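You operate a simulated robot arm through the tools that you are given. There is no shell and no other tool. Be economical: measure what you need, move in short steps, check, and stop when the job is done.

Carry out the task below with a simulated robot arm. There is one attempt and no reset: what you move stays moved.

Task
Machine one shows TILT: match the odd post to the other three, grind again, then power off.
Fine: read the forces on the screen; one full run of the grind programme.

Only the result counts: the job must be done as asked and must still hold three seconds after the hand-in. Knocking over, shifting, dropping, spilling or breaking anything else fails it.

Robot
A 7-joint arm with a two-finger gripper, on a carriage that runs on a rail from [-0.903, -0.002] to [1.477, 0.003] (x, y) and turns from -1.99 to 3.805 rad about z. Base frame: it is fixed where the carriage stands at the start and does not move with it; the origin is on the floor, on the carriage's upright axis, x ahead of it, y to its left, z up. Readings come in m, rad, newtons and seconds.
Its first joint turns from -2.601 to 2.601 rad. Places, roughly: beige pin (2x2x5 cm) [0.8, 0.8, 1.1]; blue holder (18x18x8 cm) [0.8, 0.8, 1.1]; blue holder five-and-six thumb screw [0.7, 0.8, 1.1]; blue holder one-and-two thumb screw [0.8, 0.7, 1.1]; blue holder three-and-four thumb screw [0.8, 0.8, 1.1]; green holder one-and-two thumb screw [0.3, 0.6, 0.8]; green holder three-and-four thumb screw [0.2, 0.6, 0.8]; machine four drive switch [2.6, 0.6, 0.8]; machine four fine key [2.7, 0.6, 0.9]; machine four four-dot handle [2.6, 0.9, 1.1]; machine four grind key [2.6, 0.6, 0.9]; machine four mains rocker [2.8, 0.6, 0.8]; machine four minus key [2.6, 0.6, 0.9]; machine four one-dot handle [2.6, 0.7, 1.1]; machine four plus key [2.6, 0.6, 1]; machine four power key [2.8, 0.6, 1]. Payload 2.45 kg.
The TCP is the grasp point between the finger pads, 0.026 m short of the fingertips. In the tool frame z runs along the fingers and y along their closing line. The gripper opens to 0.096 m. The gripper's body begins 0.069 m behind the TCP.
Orientation is that of the tool frame in the base frame, as [roll, pitch, yaw] about the fixed x, y, z axes, in that order (R = Rz(yaw) Ry(pitch) Rx(roll)). With the fingers straight down and closing along the base's y, the tool's x points along the base's -x, its y along +y and its z along -z.

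Tools
- The arm moves only by the tool move_arm. Its argument "motion" is a list of rows, each a list of 7 numbers: the shift along the base's x, y, z in m, then the turn, a rotation vector about the base's x, y, z in degrees, then the gripper command, from -1 (shut) to 1 (fully open), values between in proportion. In form: [[dx, dy, dz, rx, ry, rz, fingers], ...]. A call has 1 to 20 rows; each row shifts and turns the commanded pose from where the row before left it. Rows are played at 5 a second. More than 0.05 m and 0.15 rad between two rows, or a gripper value outside its range, and nothing of the call is played. Where a pose cannot be reached the arm comes as near as it can. A force on the tool above 40 N (or 10 N above the force at the start of the call, whichever is more), or a blocked arm, ends the call early, and 0.2 s more pass. The fingers move at their own pace and stop on an object; they squeeze with about 38 N. The grip force told is the motor's: it shows also when the fingers shut on nothing. Time passes only in rows, and 0.2 s behind the last, so rows that do not move let the fingers close. The reply holds the time, the measured pose of the TCP, the force on the tool along the base axes, the opening and the grip force, in the units named above and with some noise, with the torque about the TCP (base axes, N m) and any sound that the robot's microphone picked up.
- Cameras (640 x 400 px; columns grow to the right, rows downward): "scene" is now at [0.005, 0.2282, 1.6676]; the picture's right is [0.65, -0.76, 0.00], its down [-0.59, -0.51, -0.62] and it looks along [0.47, 0.41, -0.78] (base axes); focal length 222 px, centre (320, 200). "wrist" rides on the gripper at [0.082, 0.003, -0.098] in the tool frame; the picture's right is [-0.04, 1.00, 0.00], its down [-0.73, -0.03, -0.68] and it looks along [-0.68, -0.03, 0.73] (tool axes); focal length 256 px, centre (320, 200). There is no depth. A picture from a camera that has moved, and an enlarged one, comes with that camera's place and axes in the base frame and with its lens. The place of the scene camera against the robot may be out by one fixed shift of up to 0.018 m in any direction.
- get_image(camera): a new picture of that camera. No time passes.
- move_column(by): slides the trunk up (or, below 0, down) by that many m; the arm and the scene camera ride with it, the base frame stays. It gives what a move gives, with no picture.
- drive_base(legs): drives the robot by 1 to 6 legs, each [ahead, left, turn to the left] in m, m and rad, along the robot's own axes; the way and the turn of a leg run together, so that a leg with both is an arc; at most 1.5 m and 3.142 rad a leg. The arm and the cameras ride along, it lands a little off, and it stops where it bumps. It keeps to its track: a leg is cut to what the track allows. It gives what a move gives.
- turn_head(pan, tilt): turns the head with the scene camera to pan (to the left, within 2.705 rad either way) and tilt (down, from -0.506 to 1.204), counted from straight ahead of the robot. It gives what a move gives.
- enlarge(camera, box): a new picture of the part [left, top, right, bottom] of that camera's present view, enlarged. No time passes.
- finish_job(): hands the job in; it is judged then, once.

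Work in short steps. Places have to be worked out from the pictures, the camera data and where the tool is seen: move nearer, look again, correct. Check each grasp and each placing, and mend what went wrong. You have 120 turns and 78 pictures in all, those below and enlarged ones among them. Open the gripper and draw the arm clear of the work before you hand the job in, unless the task says otherwise; then end with one line.

The tools are called after ">>>" as a command line: name --pt "numbers of a row" for each row, then --argument value for the rest, lists and objects as JSON in quotes. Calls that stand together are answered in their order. move_arm: Moves the arm, as the interface text tells. Its arguments: {"type":"object","properties":{"motion":{"type":"array","items":{"type":"array","items":{"type":"number"}}}},"required":["motion"]} The other tools are called the same way: move_column (by) slides the trunk up or down; drive_base (legs) drives the base; turn_head (pan, tilt) turns the head that bears the scene camera; get_image (camera) takes a picture; enlarge (camera, box) takes an enlarged picture of a part of a camera's view; finish_job () hands the job in.

At the start:

```text
time: 0.0
position: [0.7284, 0.2195, 1.0]
tool_rot: [-3.14, -0.001, 3.141]
contact_force: [0.2, 1.1, -0.4]
ft_torque: [-0.02, 0.01, 0.0]
opening: 0.0961
grip_force: 0.1
trunk travel left (down, up): [-0.675, 0.035]
robot x, y, heading: [-0.0014, 0.0008, 0.002]
head pan, tilt: [0.71, 0.899]
```

scene: 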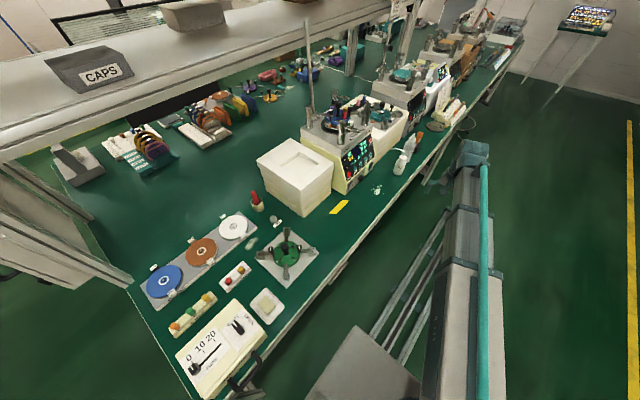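
wrist: 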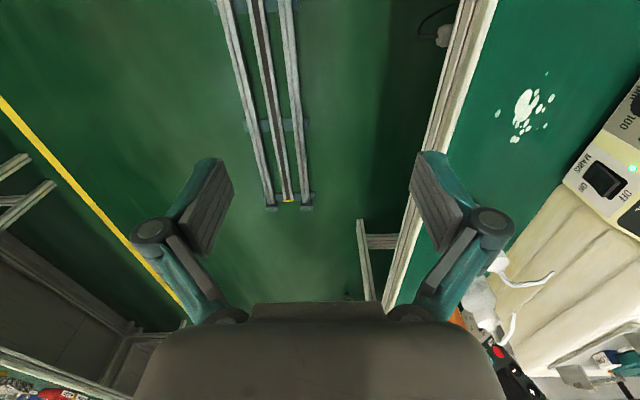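

The picture shows a row of machines along the bench; the nearest, at about [0.8, 0.8], is probably machine one. I enlarge it to read its panel and posts.

>>> enlarge --camera "scene" --box '[250, 70, 450, 220]'

>>> enlarge --camera "scene" --box '[140, 180, 340, 400]'

```text
2.67 times, centred on (350, 145) of scene
camera zoom: at [0.005, 0.2282, 1.6676], right [0.65, -0.76, 0.0], down [-0.59, -0.51, -0.62], along [0.47, 0.41, -0.78], focal length 593 px, centre (240, 347)
```

zoom: 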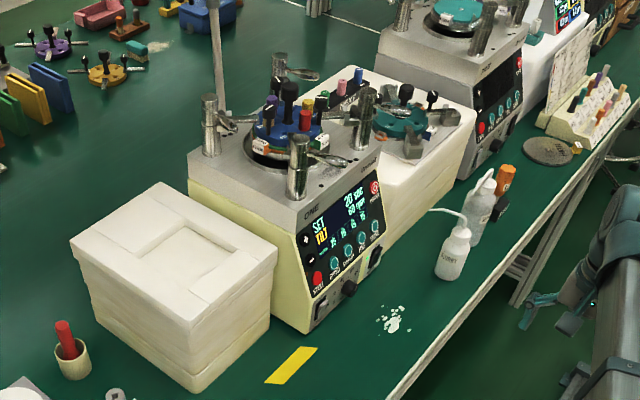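

```text
1.82 times, centred on (240, 290) of scene
camera zoom: at [0.005, 0.2282, 1.6676], right [0.65, -0.76, 0.0], down [-0.59, -0.51, -0.62], along [0.47, 0.41, -0.78], focal length 404 px, centre (466, 36)
```

zoom: 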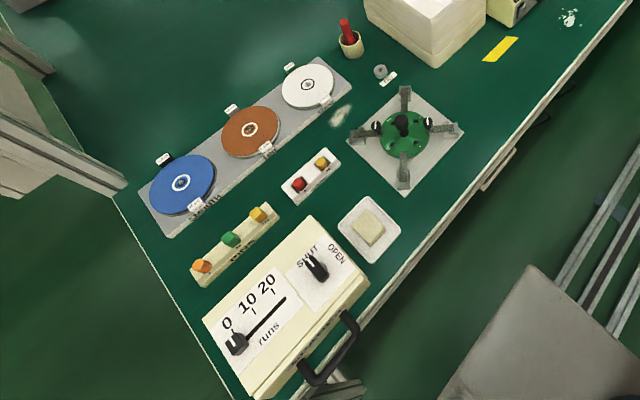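

Machine ONE is the near one, with SET/TILT on its screen and four posts. I raise the arm well above the machines before driving and turning.

>>> move_arm --pt "-0.02 0 0.05 0 0 0 -1" --pt "-0.02 0 0.05 0 0 0 -1" --pt "-0.02 0 0.05 0 0 0 -1" --pt "-0.02 0 0.05 0 0 0 -1" --pt "-0.02 0 0.05 0 0 0 -1" --pt "-0.02 0 0.05 0 0 0 -1" --pt "-0.02 0 0.05 0 0 0 -1"

>>> turn_head --pan 0.71 --tilt 0.6

```text
refused: row 1 steps farther than a row can; nothing moved
```

```text
time: 0.8
position: [0.7277, 0.2185, 1.0006]
tool_rot: [3.142, 0.0, 3.141]
contact_force: [-0.4, 0.2, -0.1]
ft_torque: [0.01, 0.0, 0.03]
opening: 0.0958
grip_force: 0.0
trunk travel left (down, up): [-0.675, 0.035]
robot x, y, heading: [-0.0014, 0.0012, -0.003]
head pan, tilt: [0.71, 0.6]
```

The step was a little too long; I shorten it.

>>> move_arm --pt "-0.018 0 0.045 0 0 0 -1" --pt "-0.018 0 0.045 0 0 0 -1" --pt "-0.018 0 0.045 0 0 0 -1" --pt "-0.018 0 0.045 0 0 0 -1" --pt "-0.018 0 0.045 0 0 0 -1" --pt "-0.018 0 0.045 0 0 0 -1" --pt "-0.018 0 0.045 0 0 0 -1" --pt "-0.018 0 0.045 0 0 0 -1"

>>> get_image --camera "scene"

```text
time: 2.6
position: [0.6298, 0.2372, 1.2725]
tool_rot: [3.128, 0.033, 3.141]
contact_force: [0.9, -0.1, 1.1]
ft_torque: [0.0, 0.0, -0.02]
opening: 0.0001
grip_force: 29.0
out of reach, approached as far as the arm can: row 6, 7, 8
trunk travel left (down, up): [-0.675, 0.035]
robot x, y, heading: [-0.0035, -0.0002, -0.004]
head pan, tilt: [0.71, 0.6]
```

```text
73 pictures are left
camera scene: at [0.0147, 0.2372, 1.6922], right [0.65, -0.76, 0.0], down [-0.43, -0.37, -0.82], along [0.63, 0.54, -0.57], focal length 222 px, centre (320, 200)
```

scene: 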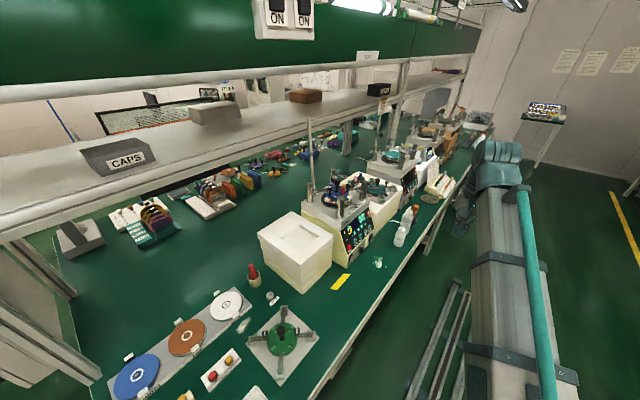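

The arm is up at z 1.27, clear of the machine tops. I drive along the rail to x≈0.75 and then turn to face the bench.

>>> drive_base --legs '[[0.72, 0, 0], [0, 0, 1.57]]'

>>> turn_head --pan 0.0 --tilt 0.8

>>> get_image --camera "scene"

>>> get_image --camera "wrist"

```text
time: 10.3
position: [0.4515, 0.6279, 1.2717]
tool_rot: [3.129, 0.033, -1.553]
contact_force: [0.8, -0.1, 0.4]
ft_torque: [0.01, -0.05, -0.02]
opening: 0.0001
grip_force: 28.5
trunk travel left (down, up): [-0.675, 0.035]
robot x, y, heading: [0.6986, 0.002, 1.589]
head pan, tilt: [0.71, 0.6]
```

```text
time: 11.3
position: [0.4505, 0.6269, 1.2722]
tool_rot: [3.127, 0.033, -1.552]
contact_force: [-0.1, 0.0, 1.2]
ft_torque: [0.03, 0.0, 0.02]
opening: 0.0
grip_force: 28.0
trunk travel left (down, up): [-0.675, 0.035]
robot x, y, heading: [0.6988, 0.0003, 1.588]
head pan, tilt: [0.0, 0.799]
```

```text
72 pictures are left
camera scene: at [0.5217, 0.0426, 1.6754], right [1.0, 0.02, 0.0], down [0.01, -0.72, -0.7], along [-0.01, 0.7, -0.72], focal length 222 px, centre (320, 200)
```

scene: 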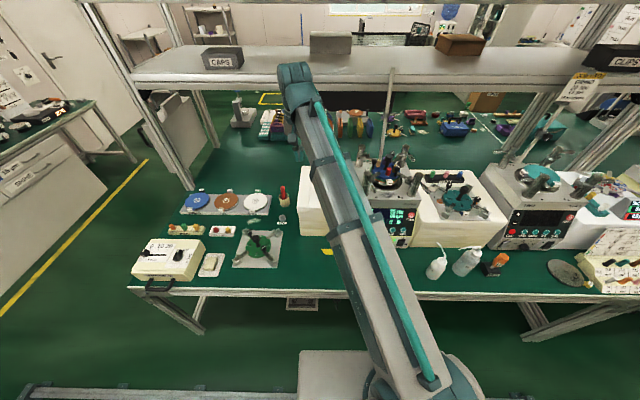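

```text
71 pictures are left
camera wrist: at [0.4504, 0.5442, 1.3656], right [-1.0, 0.02, 0.01], down [0.02, 0.71, 0.7], along [0.0, 0.7, -0.71], focal length 256 px, centre (320, 200)
```

wrist: 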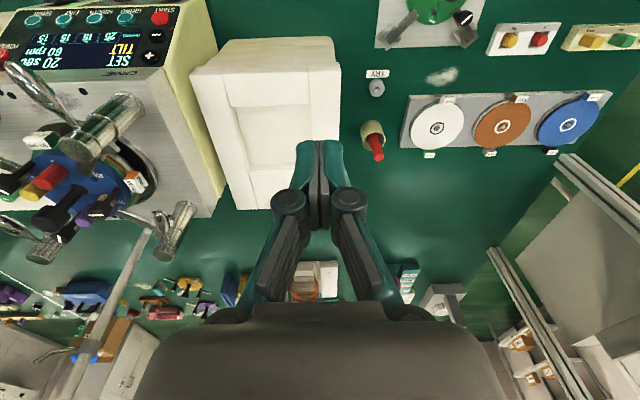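

The wrist camera sees machine one's screen and posts (upside down). I enlarge there to read the forces.

>>> enlarge --camera "wrist" --box '[0, 0, 200, 125]'

>>> enlarge --camera "wrist" --box '[0, 60, 220, 270]'

>>> enlarge --camera "scene" --box '[340, 130, 500, 250]'

```text
3.20 times, centred on (100, 62) of wrist
camera zoom: at [0.4504, 0.5442, 1.3656], right [-1.0, 0.02, 0.01], down [0.02, 0.71, 0.7], along [0.0, 0.7, -0.71], focal length 819 px, centre (1024, 640)
```

zoom: 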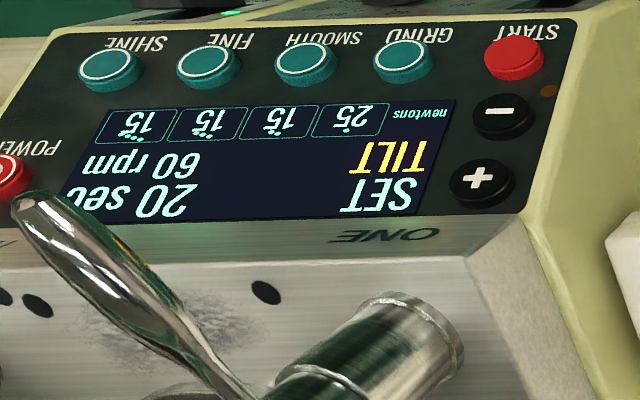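

```text
1.90 times, centred on (110, 165) of wrist
camera zoom: at [0.4504, 0.5442, 1.3656], right [-1.0, 0.02, 0.01], down [0.02, 0.71, 0.7], along [0.0, 0.7, -0.71], focal length 488 px, centre (720, 267)
```

zoom: 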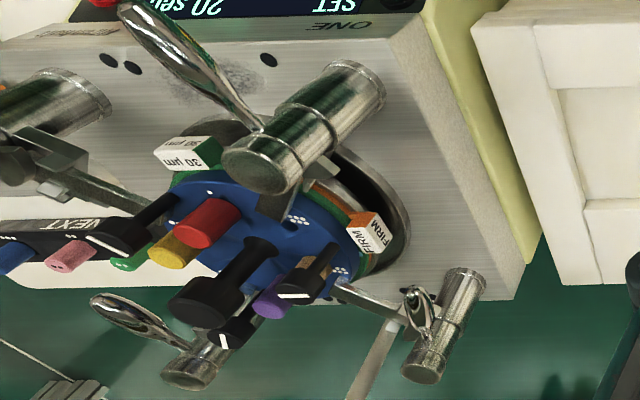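

```text
3.33 times, centred on (420, 190) of scene
camera zoom: at [0.5217, 0.0426, 1.6754], right [1.0, 0.02, 0.0], down [0.01, -0.72, -0.7], along [-0.01, 0.7, -0.72], focal length 741 px, centre (-13, 233)
```

zoom: 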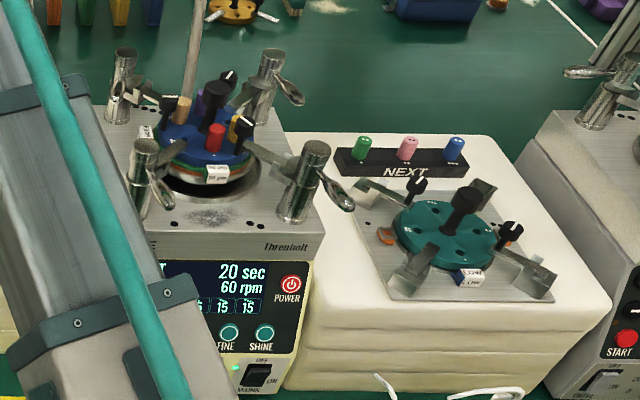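

The screen reads SET / TILT, 25-15-15-15 N: post one (one dot) is at 25, and needs 15. I look at the yellow-headed notice on the shelf, which might hold operating rules.

>>> enlarge --camera "scene" --box '[545, 65, 625, 115]'

>>> enlarge --camera "scene" --box '[580, 190, 640, 300]'

```text
8.00 times, centred on (585, 90) of scene
camera zoom: at [0.5217, 0.0426, 1.6754], right [1.0, 0.02, 0.0], down [0.01, -0.72, -0.7], along [-0.01, 0.7, -0.72], focal length 1779 px, centre (-1800, 1080)
```

zoom: 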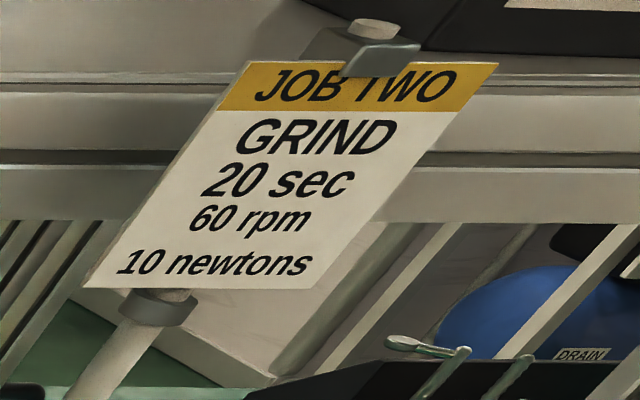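

```text
3.64 times, centred on (610, 245) of scene
camera zoom: at [0.5217, 0.0426, 1.6754], right [1.0, 0.02, 0.0], down [0.01, -0.72, -0.7], along [-0.01, 0.7, -0.72], focal length 809 px, centre (-734, 36)
```

zoom: 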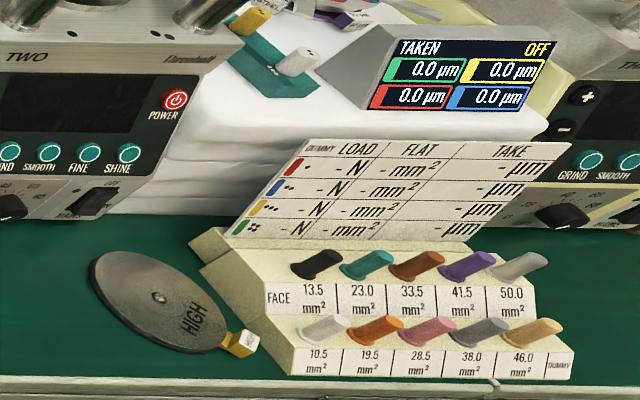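

The notice is for machine two, so it doesn't apply here. Post one's top is near [0.69, 0.69, 1.145]. I shift the carriage left and turn it a little so the arm can reach the front panel and posts from the side, then bring the wrist camera in front of the machine.

>>> drive_base --legs '[[0, 0.45, 0], [0, 0, -0.6]]'

>>> move_arm --pt "0.035 -0.03 0 0 0 6 -1" --pt "0.035 -0.03 0 0 0 6 -1" --pt "0.035 -0.03 0 0 0 6 -1" --pt "0.035 -0.03 0 0 0 6 -1" --pt "0.035 -0.03 0 0 0 6 -1" --pt "0.035 -0.03 0 0 0 4 -1" --pt "0.035 -0.03 0 0 0 0 -1" --pt "0.035 -0.03 0 0 0 0 -1" --pt "0.035 -0.03 0 0 0 0 -1" --pt "0.035 -0.02 0 0 0 0 -1"

>>> get_image --camera "wrist"

```text
time: 15.7
position: [0.4051, 0.6564, 1.2723]
tool_rot: [3.127, 0.032, -2.157]
contact_force: [-1.2, 0.3, -0.3]
ft_torque: [-0.01, 0.01, 0.0]
opening: 0.0
grip_force: 28.7
trunk travel left (down, up): [-0.675, 0.035]
robot x, y, heading: [0.2526, -0.0008, 0.986]
head pan, tilt: [0.0, 0.799]
```

```text
time: 17.9
position: [0.7607, 0.3837, 1.2354]
tool_rot: [3.127, 0.033, -1.563]
contact_force: [-0.1, -0.6, 0.3]
ft_torque: [0.04, 0.01, 0.02]
opening: 0.0
grip_force: 28.7
out of reach, approached as far as the arm can: row 1, 2, 3, 4, 5, 6
trunk travel left (down, up): [-0.675, 0.035]
robot x, y, heading: [0.2509, -0.0015, 0.982]
head pan, tilt: [0.0, 0.799]
```

```text
65 pictures are left
camera wrist: at [0.7588, 0.3021, 1.3288], right [-1.0, 0.03, 0.02], down [0.03, 0.71, 0.7], along [0.01, 0.7, -0.71], focal length 256 px, centre (320, 200)
```

wrist: 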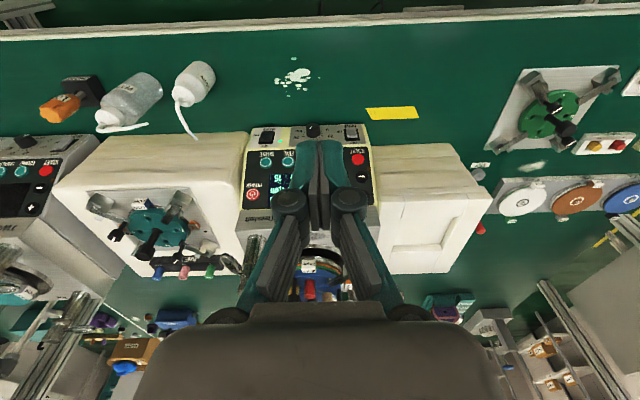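

The gripper blocks the middle; I look from the head camera, which should now have the machine to the side of the arm.

>>> turn_head --pan 0.0 --tilt 0.65

>>> get_image --camera "scene"

```text
time: 18.6
position: [0.759, 0.3851, 1.2345]
tool_rot: [3.127, 0.033, -1.564]
contact_force: [-0.3, 0.8, -0.4]
ft_torque: [0.01, 0.02, -0.01]
opening: 0.0
grip_force: 28.2
trunk travel left (down, up): [-0.675, 0.035]
robot x, y, heading: [0.2517, 0.0002, 0.983]
head pan, tilt: [0.0, 0.649]
```

```text
64 pictures are left
camera scene: at [0.1275, 0.1382, 1.688], right [0.83, -0.55, 0.0], down [-0.33, -0.5, -0.8], along [0.44, 0.66, -0.6], focal length 222 px, centre (320, 200)
```

scene: 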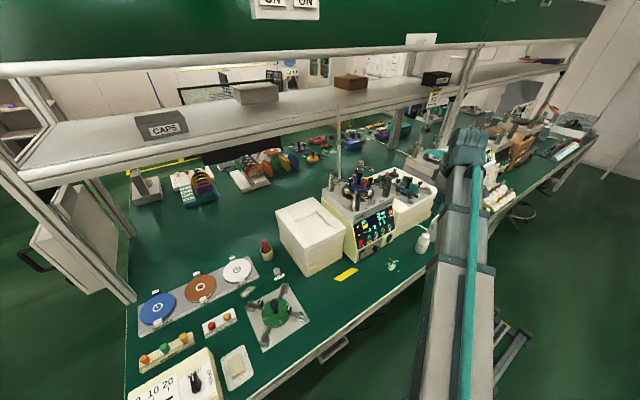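

Clear view of the machine. I enlarge it.

>>> enlarge --camera "scene" --box '[310, 155, 430, 270]'

>>> enlarge --camera "scene" --box '[315, 155, 395, 215]'

```text
3.48 times, centred on (370, 212) of scene
camera zoom: at [0.1275, 0.1382, 1.688], right [0.83, -0.55, 0.0], down [-0.33, -0.5, -0.8], along [0.44, 0.66, -0.6], focal length 774 px, centre (146, 156)
```

zoom: 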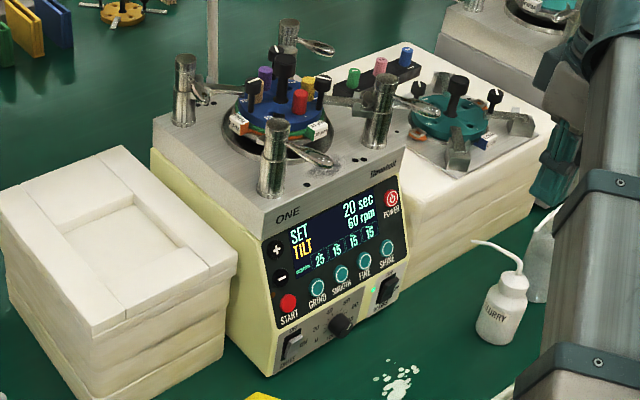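

```text
6.67 times, centred on (355, 185) of scene
camera zoom: at [0.1275, 0.1382, 1.688], right [0.83, -0.55, 0.0], down [-0.33, -0.5, -0.8], along [0.44, 0.66, -0.6], focal length 1483 px, centre (87, 300)
```

zoom: 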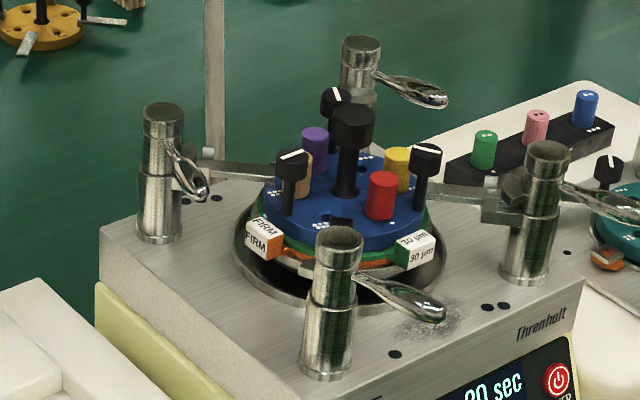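

Dot marks on the plate show the front-left post is post one; its handle tip is about [0.715, 0.625, 1.12], pointing roughly -52° from its axis at [0.69, 0.69]. I bring the open gripper above it with the closing line across the handle, then look.

>>> move_arm --pt "-0.009 0.036 0 0 0 7.6 0.2" --pt "-0.009 0.036 0 0 0 7.6 0.2" --pt "-0.009 0.036 0 0 0 7.6 0.2" --pt "-0.009 0.036 0 0 0 7.6 0.2" --pt "-0.009 0.036 0 0 0 7.6 0.2" --pt "-0.009 0.036 0 0 0 0 0.2" --pt "0 0 0 0 0 0 0.2"

>>> get_image --camera "wrist"

>>> enlarge --camera "scene" --box '[320, 150, 410, 210]'

```text
time: 20.2
position: [0.7096, 0.601, 1.2372]
tool_rot: [3.127, 0.032, -0.899]
contact_force: [-0.4, -0.5, 0.0]
ft_torque: [0.05, -0.01, 0.05]
opening: 0.0573
grip_force: 0.0
trunk travel left (down, up): [-0.675, 0.035]
robot x, y, heading: [0.2505, 0.0013, 0.983]
head pan, tilt: [0.0, 0.649]
```

```text
61 pictures are left
camera wrist: at [0.7598, 0.5352, 1.3302], right [-0.81, -0.59, 0.01], down [-0.41, 0.58, 0.7], along [-0.42, 0.56, -0.71], focal length 256 px, centre (320, 200)
```

wrist: 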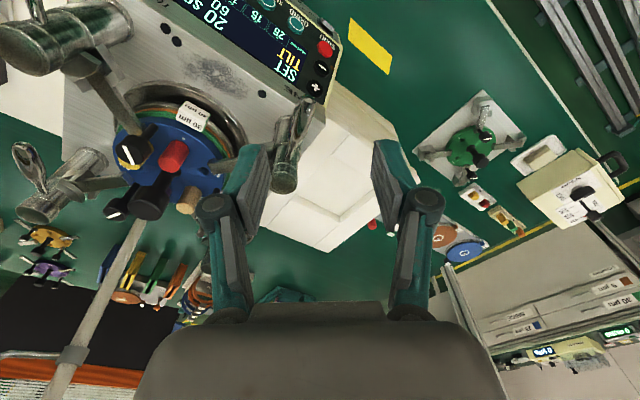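

```text
6.67 times, centred on (365, 180) of scene
camera zoom: at [0.1274, 0.1381, 1.688], right [0.83, -0.55, 0.0], down [-0.33, -0.5, -0.8], along [0.44, 0.66, -0.6], focal length 1483 px, centre (20, 333)
```

zoom: 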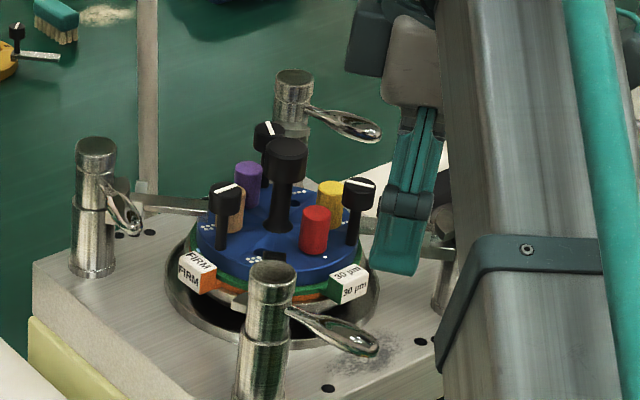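

I enlarge the wrist view around the post and handle to locate them against the fingers.

>>> enlarge --camera "wrist" --box '[220, 60, 420, 220]'

```text
2.50 times, centred on (320, 140) of wrist
camera zoom: at [0.7598, 0.5352, 1.3302], right [-0.81, -0.59, 0.01], down [-0.41, 0.58, 0.7], along [-0.42, 0.56, -0.71], focal length 640 px, centre (320, 350)
```

zoom: 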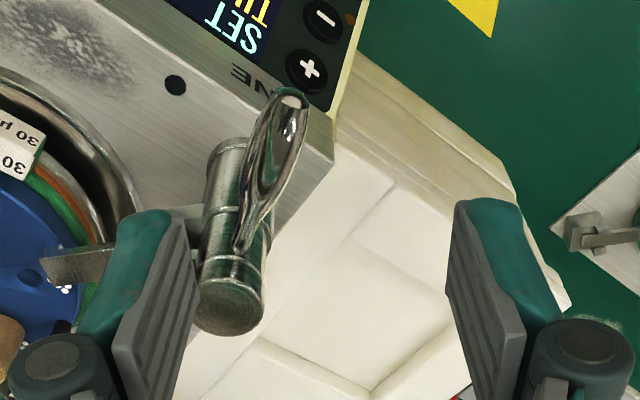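

Handle runs from the post axis ≈[0.687, 0.690] to its tip ≈[0.710, 0.615, ~1.115], i.e. about -72°. I turn the tool -19° to square the fingers and lower to just above it.

>>> move_arm --pt "-0.001 0.01 -0.02 0 0 -7 0.2" --pt "-0.001 0.012 -0.02 0 0 -7 0.2" --pt "-0.001 0.012 -0.02 0 0 -5 0.2" --pt "0 0 -0.015 0 0 0 0.2" --pt "0 0 0 0 0 0 0.2"

>>> get_image --camera "wrist"

```text
time: 21.4
position: [0.7076, 0.6332, 1.1605]
tool_rot: [3.128, 0.034, -1.232]
contact_force: [0.2, 0.4, 0.5]
ft_torque: [0.01, 0.02, 0.04]
opening: 0.0576
grip_force: 0.1
trunk travel left (down, up): [-0.675, 0.035]
robot x, y, heading: [0.2526, -0.0018, 0.982]
head pan, tilt: [0.0, 0.649]
```

```text
58 pictures are left
camera wrist: at [0.7327, 0.5548, 1.2544], right [-0.96, -0.29, 0.01], down [-0.2, 0.68, 0.7], along [-0.22, 0.67, -0.71], focal length 256 px, centre (320, 200)
```

wrist: 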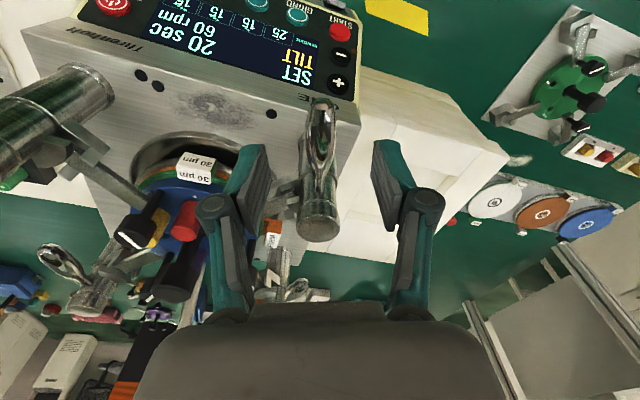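

The handle lies centred between the fingers and square to them. I descend to handle height and close.

>>> move_arm --pt "0 0 -0.025 0 0 0 0.2" --pt "0 0 -0.02 0 0 0 0.2" --pt "0 0 0 0 0 0 -1" --pt "0 0 0 0 0 0 -1" --pt "0 0 0 0 0 0 -1"

>>> get_image --camera "wrist"

```text
time: 22.6
position: [0.7061, 0.6303, 1.1174]
tool_rot: [3.127, 0.034, -1.232]
contact_force: [-2.1, -1.5, -1.9]
ft_torque: [0.09, 0.01, -0.67]
opening: 0.0161
grip_force: 42.2
trunk travel left (down, up): [-0.675, 0.035]
robot x, y, heading: [0.2518, 0.0013, 0.979]
head pan, tilt: [0.0, 0.649]
```

```text
57 pictures are left
camera wrist: at [0.7324, 0.5535, 1.2104], right [-0.96, -0.29, 0.01], down [-0.2, 0.68, 0.7], along [-0.22, 0.67, -0.71], focal length 256 px, centre (320, 200)
```

wrist: 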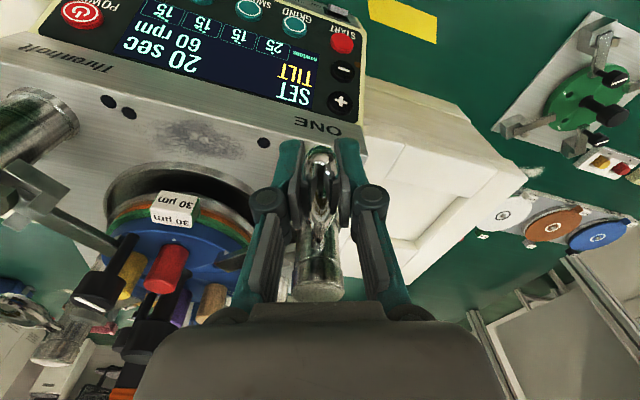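

Handle gripped. I turn it a small 8° counter-clockwise about the post axis and read the screen.

>>> move_arm --pt "0.0042 0.001 0 0 0 4 -1" --pt "0.0041 0.0016 0 0 0 4 -1" --pt "0 0 0 0 0 0 -1"

>>> enlarge --camera "wrist" --box '[20, 0, 440, 300]'

```text
time: 23.3
position: [0.7065, 0.6342, 1.1167]
tool_rot: [3.114, 0.036, -1.089]
contact_force: [-11.4, -2.9, 1.5]
ft_torque: [-0.22, 0.12, -0.82]
opening: 0.0186
grip_force: 43.9
trunk travel left (down, up): [-0.675, 0.035]
robot x, y, heading: [0.254, 0.0007, 0.989]
head pan, tilt: [0.0, 0.649]
stopped in row 3: the force on the tool passed its limit at 42 N (the readings are from after the stop); the commanded pose is now the measured one
```

```text
1.33 times, centred on (230, 150) of wrist
camera zoom: at [0.7441, 0.5597, 1.2103], right [-0.9, -0.43, 0.03], down [-0.29, 0.65, 0.7], along [-0.32, 0.63, -0.71], focal length 341 px, centre (440, 267)
```

zoom: 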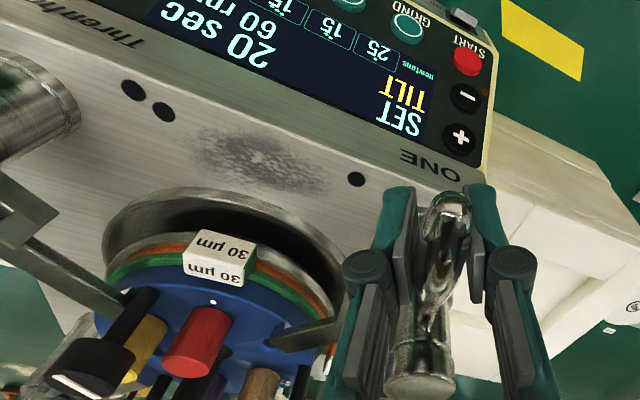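

The handle resisted counter-clockwise (42 N, screen still 25). I go back and try the same amount clockwise.

>>> move_arm --pt "0 -0.002 0 0 0 -4 -1" --pt "0 -0.002 0 0 0 -4 -1" --pt "-0.0043 -0.0009 0 0 0 -4 -1" --pt "-0.0043 -0.0006 0 0 0 -4 -1" --pt "0 0 0 0 0 0 -1"

>>> enlarge --camera "wrist" --box '[20, 0, 440, 300]'

```text
time: 24.5
position: [0.7023, 0.6315, 1.1158]
tool_rot: [3.123, 0.035, -1.371]
contact_force: [10.8, 22.9, 17.7]
ft_torque: [0.05, 0.13, -0.64]
opening: 0.0168
grip_force: 41.8
trunk travel left (down, up): [-0.675, 0.035]
robot x, y, heading: [0.255, 0.0008, 0.985]
head pan, tilt: [0.0, 0.649]
```

```text
1.33 times, centred on (230, 150) of wrist
camera zoom: at [0.7174, 0.5496, 1.2089], right [-0.99, -0.16, 0.02], down [-0.1, 0.7, 0.7], along [-0.13, 0.69, -0.71], focal length 341 px, centre (440, 267)
```

zoom: 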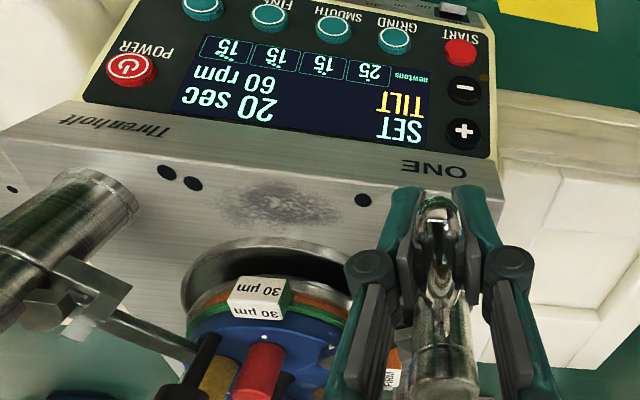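

Unclear whether the handle moved. I open the fingers to relax and look at the handle's true direction.

>>> move_arm --pt "0 0 0 0 0 0 0.2" --pt "0 0 0 0 0 0 0.2" --pt "0 0 0 0 0 0 0.2"

>>> get_image --camera "wrist"

```text
time: 25.3
position: [0.6992, 0.6295, 1.1154]
tool_rot: [3.119, 0.031, -1.37]
contact_force: [-0.2, 0.0, 0.2]
ft_torque: [0.02, 0.01, -0.01]
opening: 0.0574
grip_force: 0.1
trunk travel left (down, up): [-0.675, 0.035]
robot x, y, heading: [0.2495, -0.0003, 0.983]
head pan, tilt: [0.0, 0.649]
```

```text
54 pictures are left
camera wrist: at [0.7158, 0.5474, 1.2089], right [-0.99, -0.16, 0.02], down [-0.1, 0.71, 0.7], along [-0.13, 0.69, -0.71], focal length 256 px, centre (320, 200)
```

wrist: 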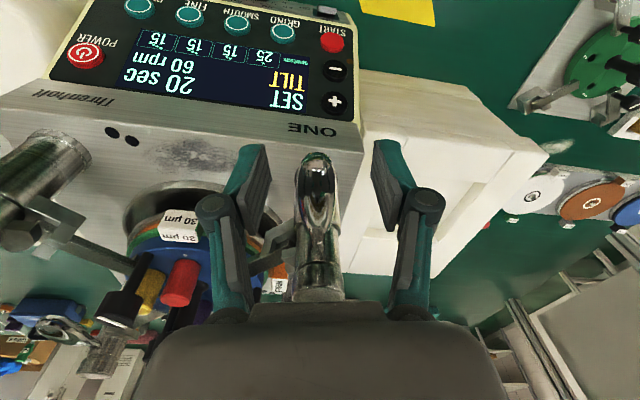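

The tip seems to have shifted a few degrees clockwise (to about -78°). I regrip centred and turn a larger 20° clockwise along a proper arc about [0.690, 0.690].

>>> move_arm --pt "0.003 0.0015 0 0 0 0 0.2" --pt "0 0 0 0 0 0 -1" --pt "0 0 0 0 0 0 -1" --pt "0 0 0 0 0 0 -1" --pt "-0.0042 -0.0007 0 0 0 -4 -1" --pt "-0.0041 -0.0004 0 0 0 -4 -1" --pt "-0.0042 -0.0001 0 0 0 -4 -1" --pt "-0.0042 0.0002 0 0 0 -4 -1" --pt "-0.0042 0.0005 0 0 0 -4 -1" --pt "0 0 0 0 0 0 -1"

>>> get_image --camera "wrist"

```text
time: 27.5
position: [0.6848, 0.6305, 1.1141]
tool_rot: [3.118, 0.036, -1.721]
contact_force: [13.2, 9.5, 5.3]
ft_torque: [0.58, 0.0, -0.6]
opening: 0.0173
grip_force: 41.5
trunk travel left (down, up): [-0.675, 0.035]
robot x, y, heading: [0.2525, 0.0044, 0.986]
head pan, tilt: [0.0, 0.649]
```

```text
53 pictures are left
camera wrist: at [0.6707, 0.5484, 1.2074], right [-0.98, 0.19, 0.02], down [0.15, 0.69, 0.7], along [0.11, 0.69, -0.71], focal length 256 px, centre (320, 200)
```

wrist: 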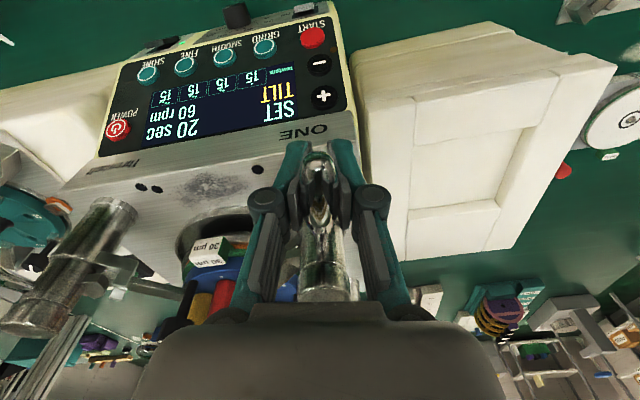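

It moves now; the first force appears to read 15. I enlarge the screen to be sure.

>>> enlarge --camera "wrist" --box '[90, 20, 350, 180]'

```text
2.46 times, centred on (220, 100) of wrist
camera zoom: at [0.6707, 0.5484, 1.2074], right [-0.98, 0.19, 0.02], down [0.15, 0.69, 0.7], along [0.11, 0.69, -0.71], focal length 630 px, centre (566, 446)
```

zoom: 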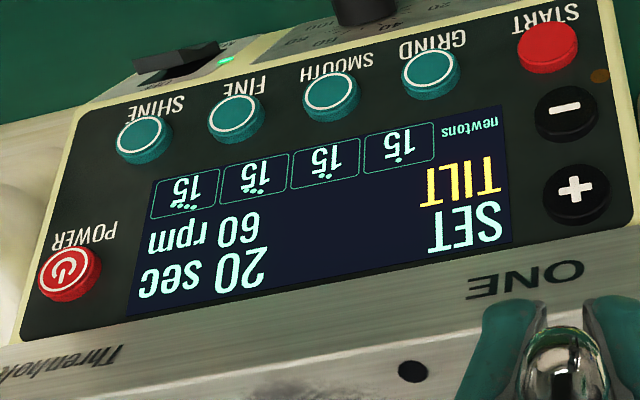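

Reads 15/15/15/15 now. I release, rise clear, and check that the value holds.

>>> move_arm --pt "0 0 0 0 0 0 0.2" --pt "0 0 0 0 0 0 0.2" --pt "0 0 0 0 0 0 0.2" --pt "0 0 0.03 0 0 0 0.2" --pt "0 0 0.03 0 0 0 0.2" --pt "0 -0.03 0.03 0 0 0 0.2"

>>> get_image --camera "wrist"

>>> enlarge --camera "scene" --box '[330, 190, 430, 270]'

```text
time: 28.9
position: [0.6822, 0.5999, 1.2023]
tool_rot: [3.12, 0.035, -1.718]
contact_force: [-0.4, -0.5, -0.2]
ft_torque: [-0.03, -0.01, 0.01]
opening: 0.0576
grip_force: 0.2
trunk travel left (down, up): [-0.675, 0.035]
robot x, y, heading: [0.2512, -0.0015, 0.984]
head pan, tilt: [0.0, 0.649]
```

```text
51 pictures are left
camera wrist: at [0.6686, 0.5179, 1.2966], right [-0.98, 0.18, 0.02], down [0.15, 0.7, 0.7], along [0.11, 0.69, -0.71], focal length 256 px, centre (320, 200)
```

wrist: 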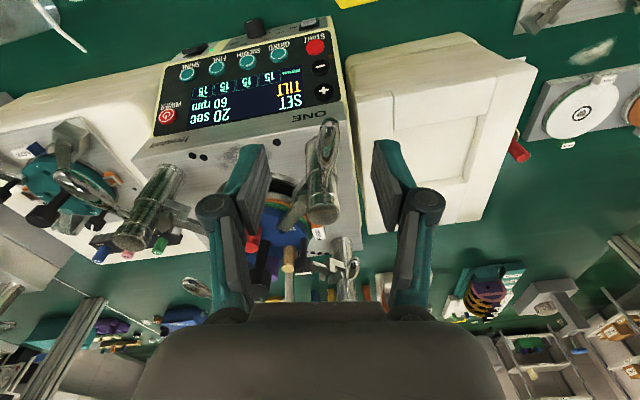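

```text
5.00 times, centred on (380, 230) of scene
camera zoom: at [0.1264, 0.1375, 1.688], right [0.83, -0.55, 0.0], down [-0.33, -0.5, -0.8], along [0.44, 0.66, -0.6], focal length 1112 px, centre (20, 50)
```

zoom: 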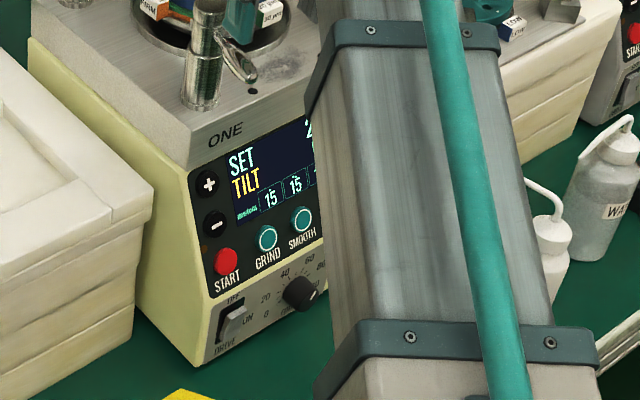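

The value holds at 15. Drive and mains rockers and an rpm knob sit on the lower panel. I swing the tool to a 45° forward pitch in front of the machine so that the wrist camera views the panel head-on.

>>> move_arm --pt "0.01 -0.035 0 0 0 8 -1" --pt "0.01 -0.035 0 7 0 0 -1" --pt "0.01 -0.035 -0.01 7 0 0 -1" --pt "0.01 -0.035 -0.01 7 0 0 -1" --pt "0.01 -0.03 -0.02 7 0 0 -1" --pt "0.01 -0.02 -0.03 7 0 0 -1" --pt "0.01 0 -0.04 7 0 0 -1" --pt "0.01 0 -0.04 3 0 0 -1" --pt "0.01 0 -0.03 0 0 0 -1" --pt "0.01 0 0 0 0 0 -1"

>>> get_image --camera "wrist"

```text
time: 31.1
position: [0.7835, 0.4103, 1.0225]
tool_rot: [3.114, 0.819, -1.581]
contact_force: [-0.6, 0.0, -0.3]
ft_torque: [-0.01, 0.0, -0.05]
opening: 0.0
grip_force: 28.3
trunk travel left (down, up): [-0.675, 0.035]
robot x, y, heading: [0.2523, -0.0001, 0.984]
head pan, tilt: [0.0, 0.649]
```

```text
49 pictures are left
camera wrist: at [0.7824, 0.2854, 1.0281], right [-1.0, 0.02, 0.05], down [0.05, 0.0, 1.0], along [0.02, 1.0, -0.01], focal length 256 px, centre (320, 200)
```

wrist: 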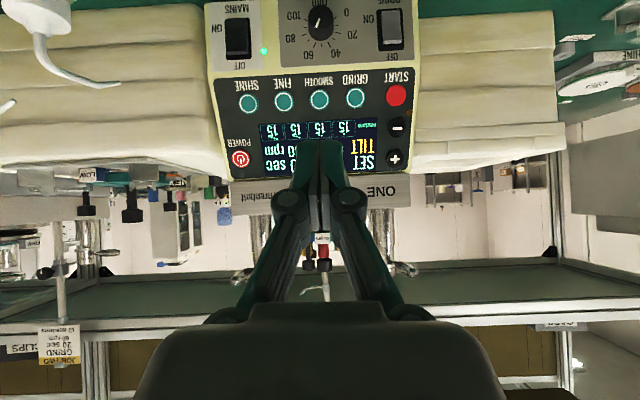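

Head-on view. I enlarge it to read the switches and knob.

>>> enlarge --camera "wrist" --box '[200, 0, 440, 190]'

```text
2.11 times, centred on (320, 95) of wrist
camera zoom: at [0.7824, 0.2854, 1.0281], right [-1.0, 0.02, 0.05], down [0.05, 0.0, 1.0], along [0.02, 1.0, -0.01], focal length 539 px, centre (320, 421)
```

zoom: 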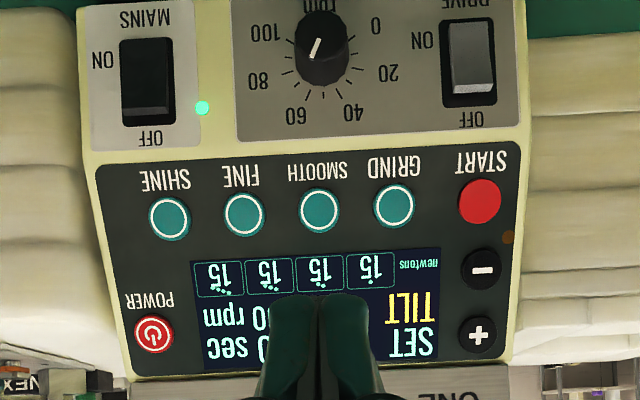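

All posts read 15. I place GRIND at about [0.738, 0.618, 0.889] and START at about [0.69, 0.62, 0.89]; the panel leans back about 26°. I tilt the tool to press square and hover before GRIND.

>>> move_arm --pt "-0.01 0.02 -0.025 6.5 0 0 -1" --pt "-0.012 0.025 -0.025 6.5 0 0 -1" --pt "-0.012 0.03 -0.03 5 0 0 -1" --pt "-0.012 0.035 -0.018 0 0 0 -1" --pt "0 0.025 -0.006 0 0 0 -1" --pt "0 0 0 0 0 0 -1"

>>> get_image --camera "wrist"

>>> enlarge --camera "scene" --box '[330, 190, 450, 270]'

```text
time: 32.5
position: [0.7344, 0.5471, 0.9205]
tool_rot: [3.106, 1.134, -1.587]
contact_force: [-0.4, 0.7, 0.1]
ft_torque: [0.0, -0.02, 0.03]
opening: 0.0002
grip_force: 28.7
trunk travel left (down, up): [-0.675, 0.035]
robot x, y, heading: [0.2522, 0.001, 0.987]
head pan, tilt: [0.0, 0.649]
```

```text
47 pictures are left
camera wrist: at [0.7326, 0.4258, 0.8869], right [-1.0, 0.0, 0.05], down [0.05, -0.3, 0.95], along [0.02, 0.95, 0.3], focal length 256 px, centre (320, 200)
```

wrist: 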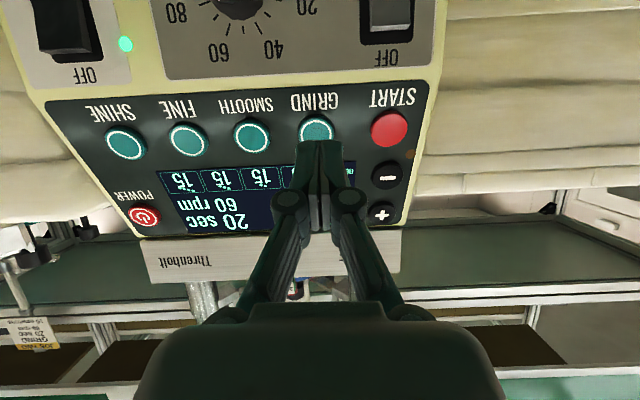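

```text
5.00 times, centred on (390, 230) of scene
camera zoom: at [0.1267, 0.1381, 1.688], right [0.83, -0.55, 0.0], down [-0.33, -0.5, -0.8], along [0.44, 0.66, -0.6], focal length 1112 px, centre (-30, 50)
```

zoom: 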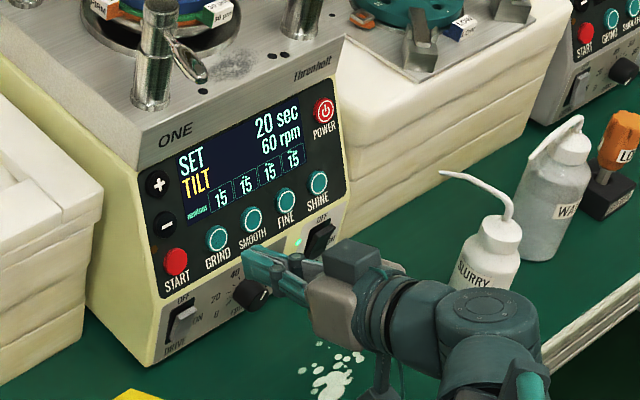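

The fingertip is lined up with GRIND about 3–5 cm ahead along the tool axis. I advance most of the way.

>>> move_arm --pt "0 0.009 -0.0042 0 0 0 -1" --pt "0 0.009 -0.0042 0 0 0 -1" --pt "0 0.0072 -0.0034 0 0 0 -1" --pt "0 0 0 0 0 0 -1"

>>> enlarge --camera "wrist" --box '[120, 20, 440, 240]'

```text
time: 33.5
position: [0.7364, 0.5718, 0.9083]
tool_rot: [3.104, 1.131, -1.588]
contact_force: [0.8, 0.4, -0.2]
ft_torque: [0.0, 0.01, 0.0]
opening: 0.0
grip_force: 28.6
trunk travel left (down, up): [-0.675, 0.035]
robot x, y, heading: [0.2516, -0.0007, 0.988]
head pan, tilt: [0.0, 0.649]
```

```text
1.82 times, centred on (280, 130) of wrist
camera zoom: at [0.7342, 0.4498, 0.8747], right [-1.0, 0.0, 0.05], down [0.05, -0.3, 0.95], along [0.02, 0.95, 0.3], focal length 465 px, centre (393, 327)
```

zoom: 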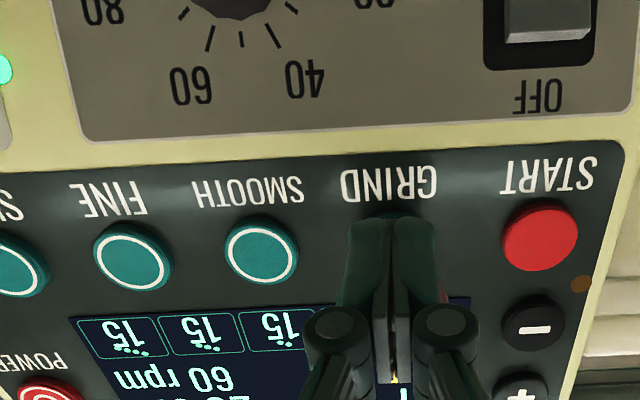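

The tip covers the GRIND key. I press in small steps and read the force.

>>> move_arm --pt "0 0.0036 -0.0017 0 0 0 -1" --pt "0 0.0036 -0.0017 0 0 0 -1" --pt "0 0.0036 -0.0017 0 0 0 -1" --pt "0 0 0 0 0 0 -1"

```text
time: 34.5
position: [0.7361, 0.5802, 0.9037]
tool_rot: [3.104, 1.134, -1.589]
contact_force: [0.3, 0.1, 0.2]
ft_torque: [0.03, 0.0, 0.0]
opening: 0.0002
grip_force: 28.0
trunk travel left (down, up): [-0.675, 0.035]
robot x, y, heading: [0.253, 0.0011, 0.985]
head pan, tilt: [0.0, 0.649]
```

No contact yet; I go on in small steps.

>>> move_arm --pt "0 0.0027 -0.0013 0 0 0 -1" --pt "0 0.0027 -0.0013 0 0 0 -1" --pt "0 0.0027 -0.0013 0 0 0 -1" --pt "0 0 0 0 0 0 -1"

```text
time: 35.5
position: [0.7363, 0.5862, 0.8995]
tool_rot: [3.103, 1.135, -1.589]
contact_force: [0.4, -5.4, 3.0]
ft_torque: [0.06, 0.02, 0.0]
opening: 0.0058
grip_force: 28.6
trunk travel left (down, up): [-0.675, 0.035]
robot x, y, heading: [0.2507, 0.0015, 0.986]
head pan, tilt: [0.0, 0.649]
heard: click
```

A click and 6 N: the key is pressed. I back off and read the screen.

>>> move_arm --pt "0 -0.018 0.0085 0 0 0 -1" --pt "0 -0.018 0.0085 0 0 0 -1" --pt "0 0 0 0 0 0 -1"

>>> enlarge --camera "scene" --box '[330, 190, 450, 270]'

```text
time: 36.3
position: [0.7365, 0.5529, 0.9173]
tool_rot: [3.105, 1.133, -1.586]
contact_force: [0.2, 0.1, 0.0]
ft_torque: [0.0, -0.01, -0.01]
opening: 0.0
grip_force: 28.6
trunk travel left (down, up): [-0.675, 0.035]
robot x, y, heading: [0.2482, -0.0002, 0.991]
head pan, tilt: [0.0, 0.649]
```

```text
5.00 times, centred on (390, 230) of scene
camera zoom: at [0.1267, 0.138, 1.688], right [0.83, -0.55, 0.0], down [-0.33, -0.5, -0.8], along [0.44, 0.66, -0.6], focal length 1112 px, centre (-30, 50)
```

zoom: 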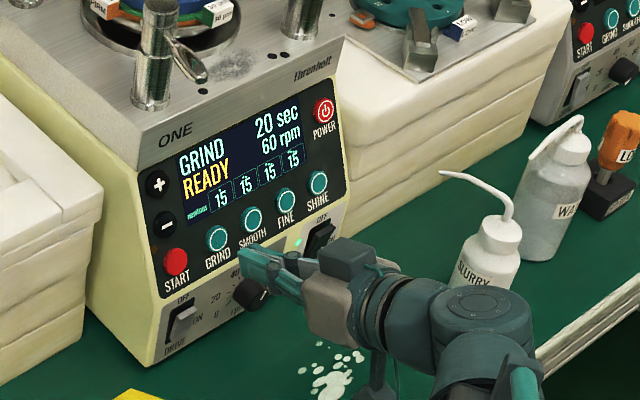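

GRIND READY. Now START, about 5.2 cm to the left in the same row; I shift over and check alignment.

>>> move_arm --pt "-0.0262 0 0 0 0 0 -1" --pt "-0.0262 0 0 0 0 0 -1" --pt "0 0.014 -0.0065 0 0 0 -1" --pt "0 0 0 0 0 0 -1"

>>> get_image --camera "wrist"

```text
time: 37.3
position: [0.6851, 0.5672, 0.9107]
tool_rot: [3.104, 1.134, -1.586]
contact_force: [1.0, -0.3, -0.2]
ft_torque: [-0.02, 0.0, 0.02]
opening: 0.0001
grip_force: 28.6
trunk travel left (down, up): [-0.675, 0.035]
robot x, y, heading: [0.2517, 0.0024, 0.983]
head pan, tilt: [0.0, 0.649]
```

```text
43 pictures are left
camera wrist: at [0.6824, 0.4469, 0.8766], right [-1.0, 0.0, 0.05], down [0.05, -0.3, 0.95], along [0.02, 0.95, 0.3], focal length 256 px, centre (320, 200)
```

wrist: 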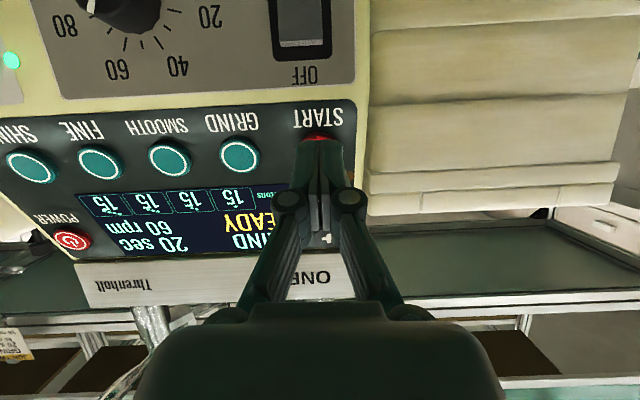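

Aligned with START. I press in small steps, staying gentle.

>>> move_arm --pt "0 0.0045 -0.0021 0 0 0 -1" --pt "0 0.0045 -0.0021 0 0 0 -1" --pt "0 0.0036 -0.0017 0 0 0 -1" --pt "0 0.0027 -0.0013 0 0 0 -1" --pt "0 0 0 0 0 0 -1"

```text
time: 38.5
position: [0.6853, 0.5821, 0.9036]
tool_rot: [3.103, 1.132, -1.589]
contact_force: [0.4, -0.5, -0.7]
ft_torque: [-0.01, -0.02, 0.01]
opening: 0.0
grip_force: 28.5
trunk travel left (down, up): [-0.675, 0.035]
robot x, y, heading: [0.2531, 0.0018, 0.984]
head pan, tilt: [0.0, 0.649]
```

Not yet in contact; a few more millimetres.

>>> move_arm --pt "0 0.0018 -0.0009 0 0 0 -1" --pt "0 0.0018 -0.0009 0 0 0 -1" --pt "0 0.0018 -0.0009 0 0 0 -1" --pt "0 0 0 0 0 0 -1"

```text
time: 39.5
position: [0.6855, 0.5872, 0.9018]
tool_rot: [3.103, 1.134, -1.587]
contact_force: [2.6, -3.3, 1.5]
ft_torque: [0.04, -0.01, -0.04]
opening: 0.006
grip_force: 28.4
trunk travel left (down, up): [-0.675, 0.035]
robot x, y, heading: [0.2538, 0.0001, 0.985]
head pan, tilt: [0.0, 0.649]
heard: click
```

Click. I back off and read the screen.

>>> move_arm --pt "0 -0.02 0.0095 0 0 0 -1" --pt "0 -0.02 0.0095 0 0 0 -1" --pt "0 -0.02 0.0095 0 0 0 -1"

>>> enlarge --camera "scene" --box '[330, 170, 450, 270]'

```text
time: 40.3
position: [0.682, 0.5262, 0.9311]
tool_rot: [3.105, 1.132, -1.586]
contact_force: [-0.8, 0.5, -0.4]
ft_torque: [0.0, -0.02, -0.01]
opening: 0.0
grip_force: 28.3
trunk travel left (down, up): [-0.675, 0.035]
robot x, y, heading: [0.2514, 0.0008, 0.992]
head pan, tilt: [0.0, 0.649]
```

```text
4.00 times, centred on (390, 220) of scene
camera zoom: at [0.1266, 0.138, 1.688], right [0.83, -0.55, 0.0], down [-0.33, -0.5, -0.8], along [0.44, 0.66, -0.6], focal length 890 px, centre (40, 120)
```

zoom: 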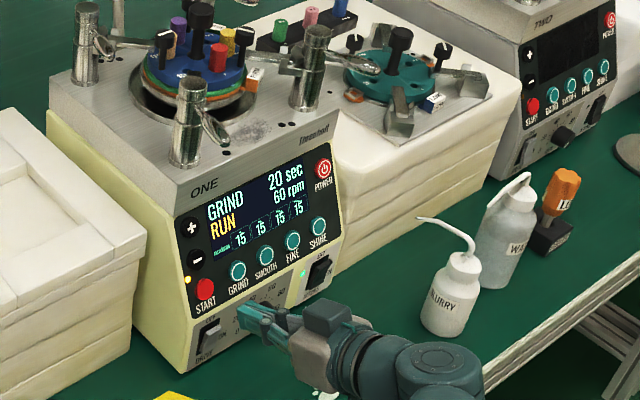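

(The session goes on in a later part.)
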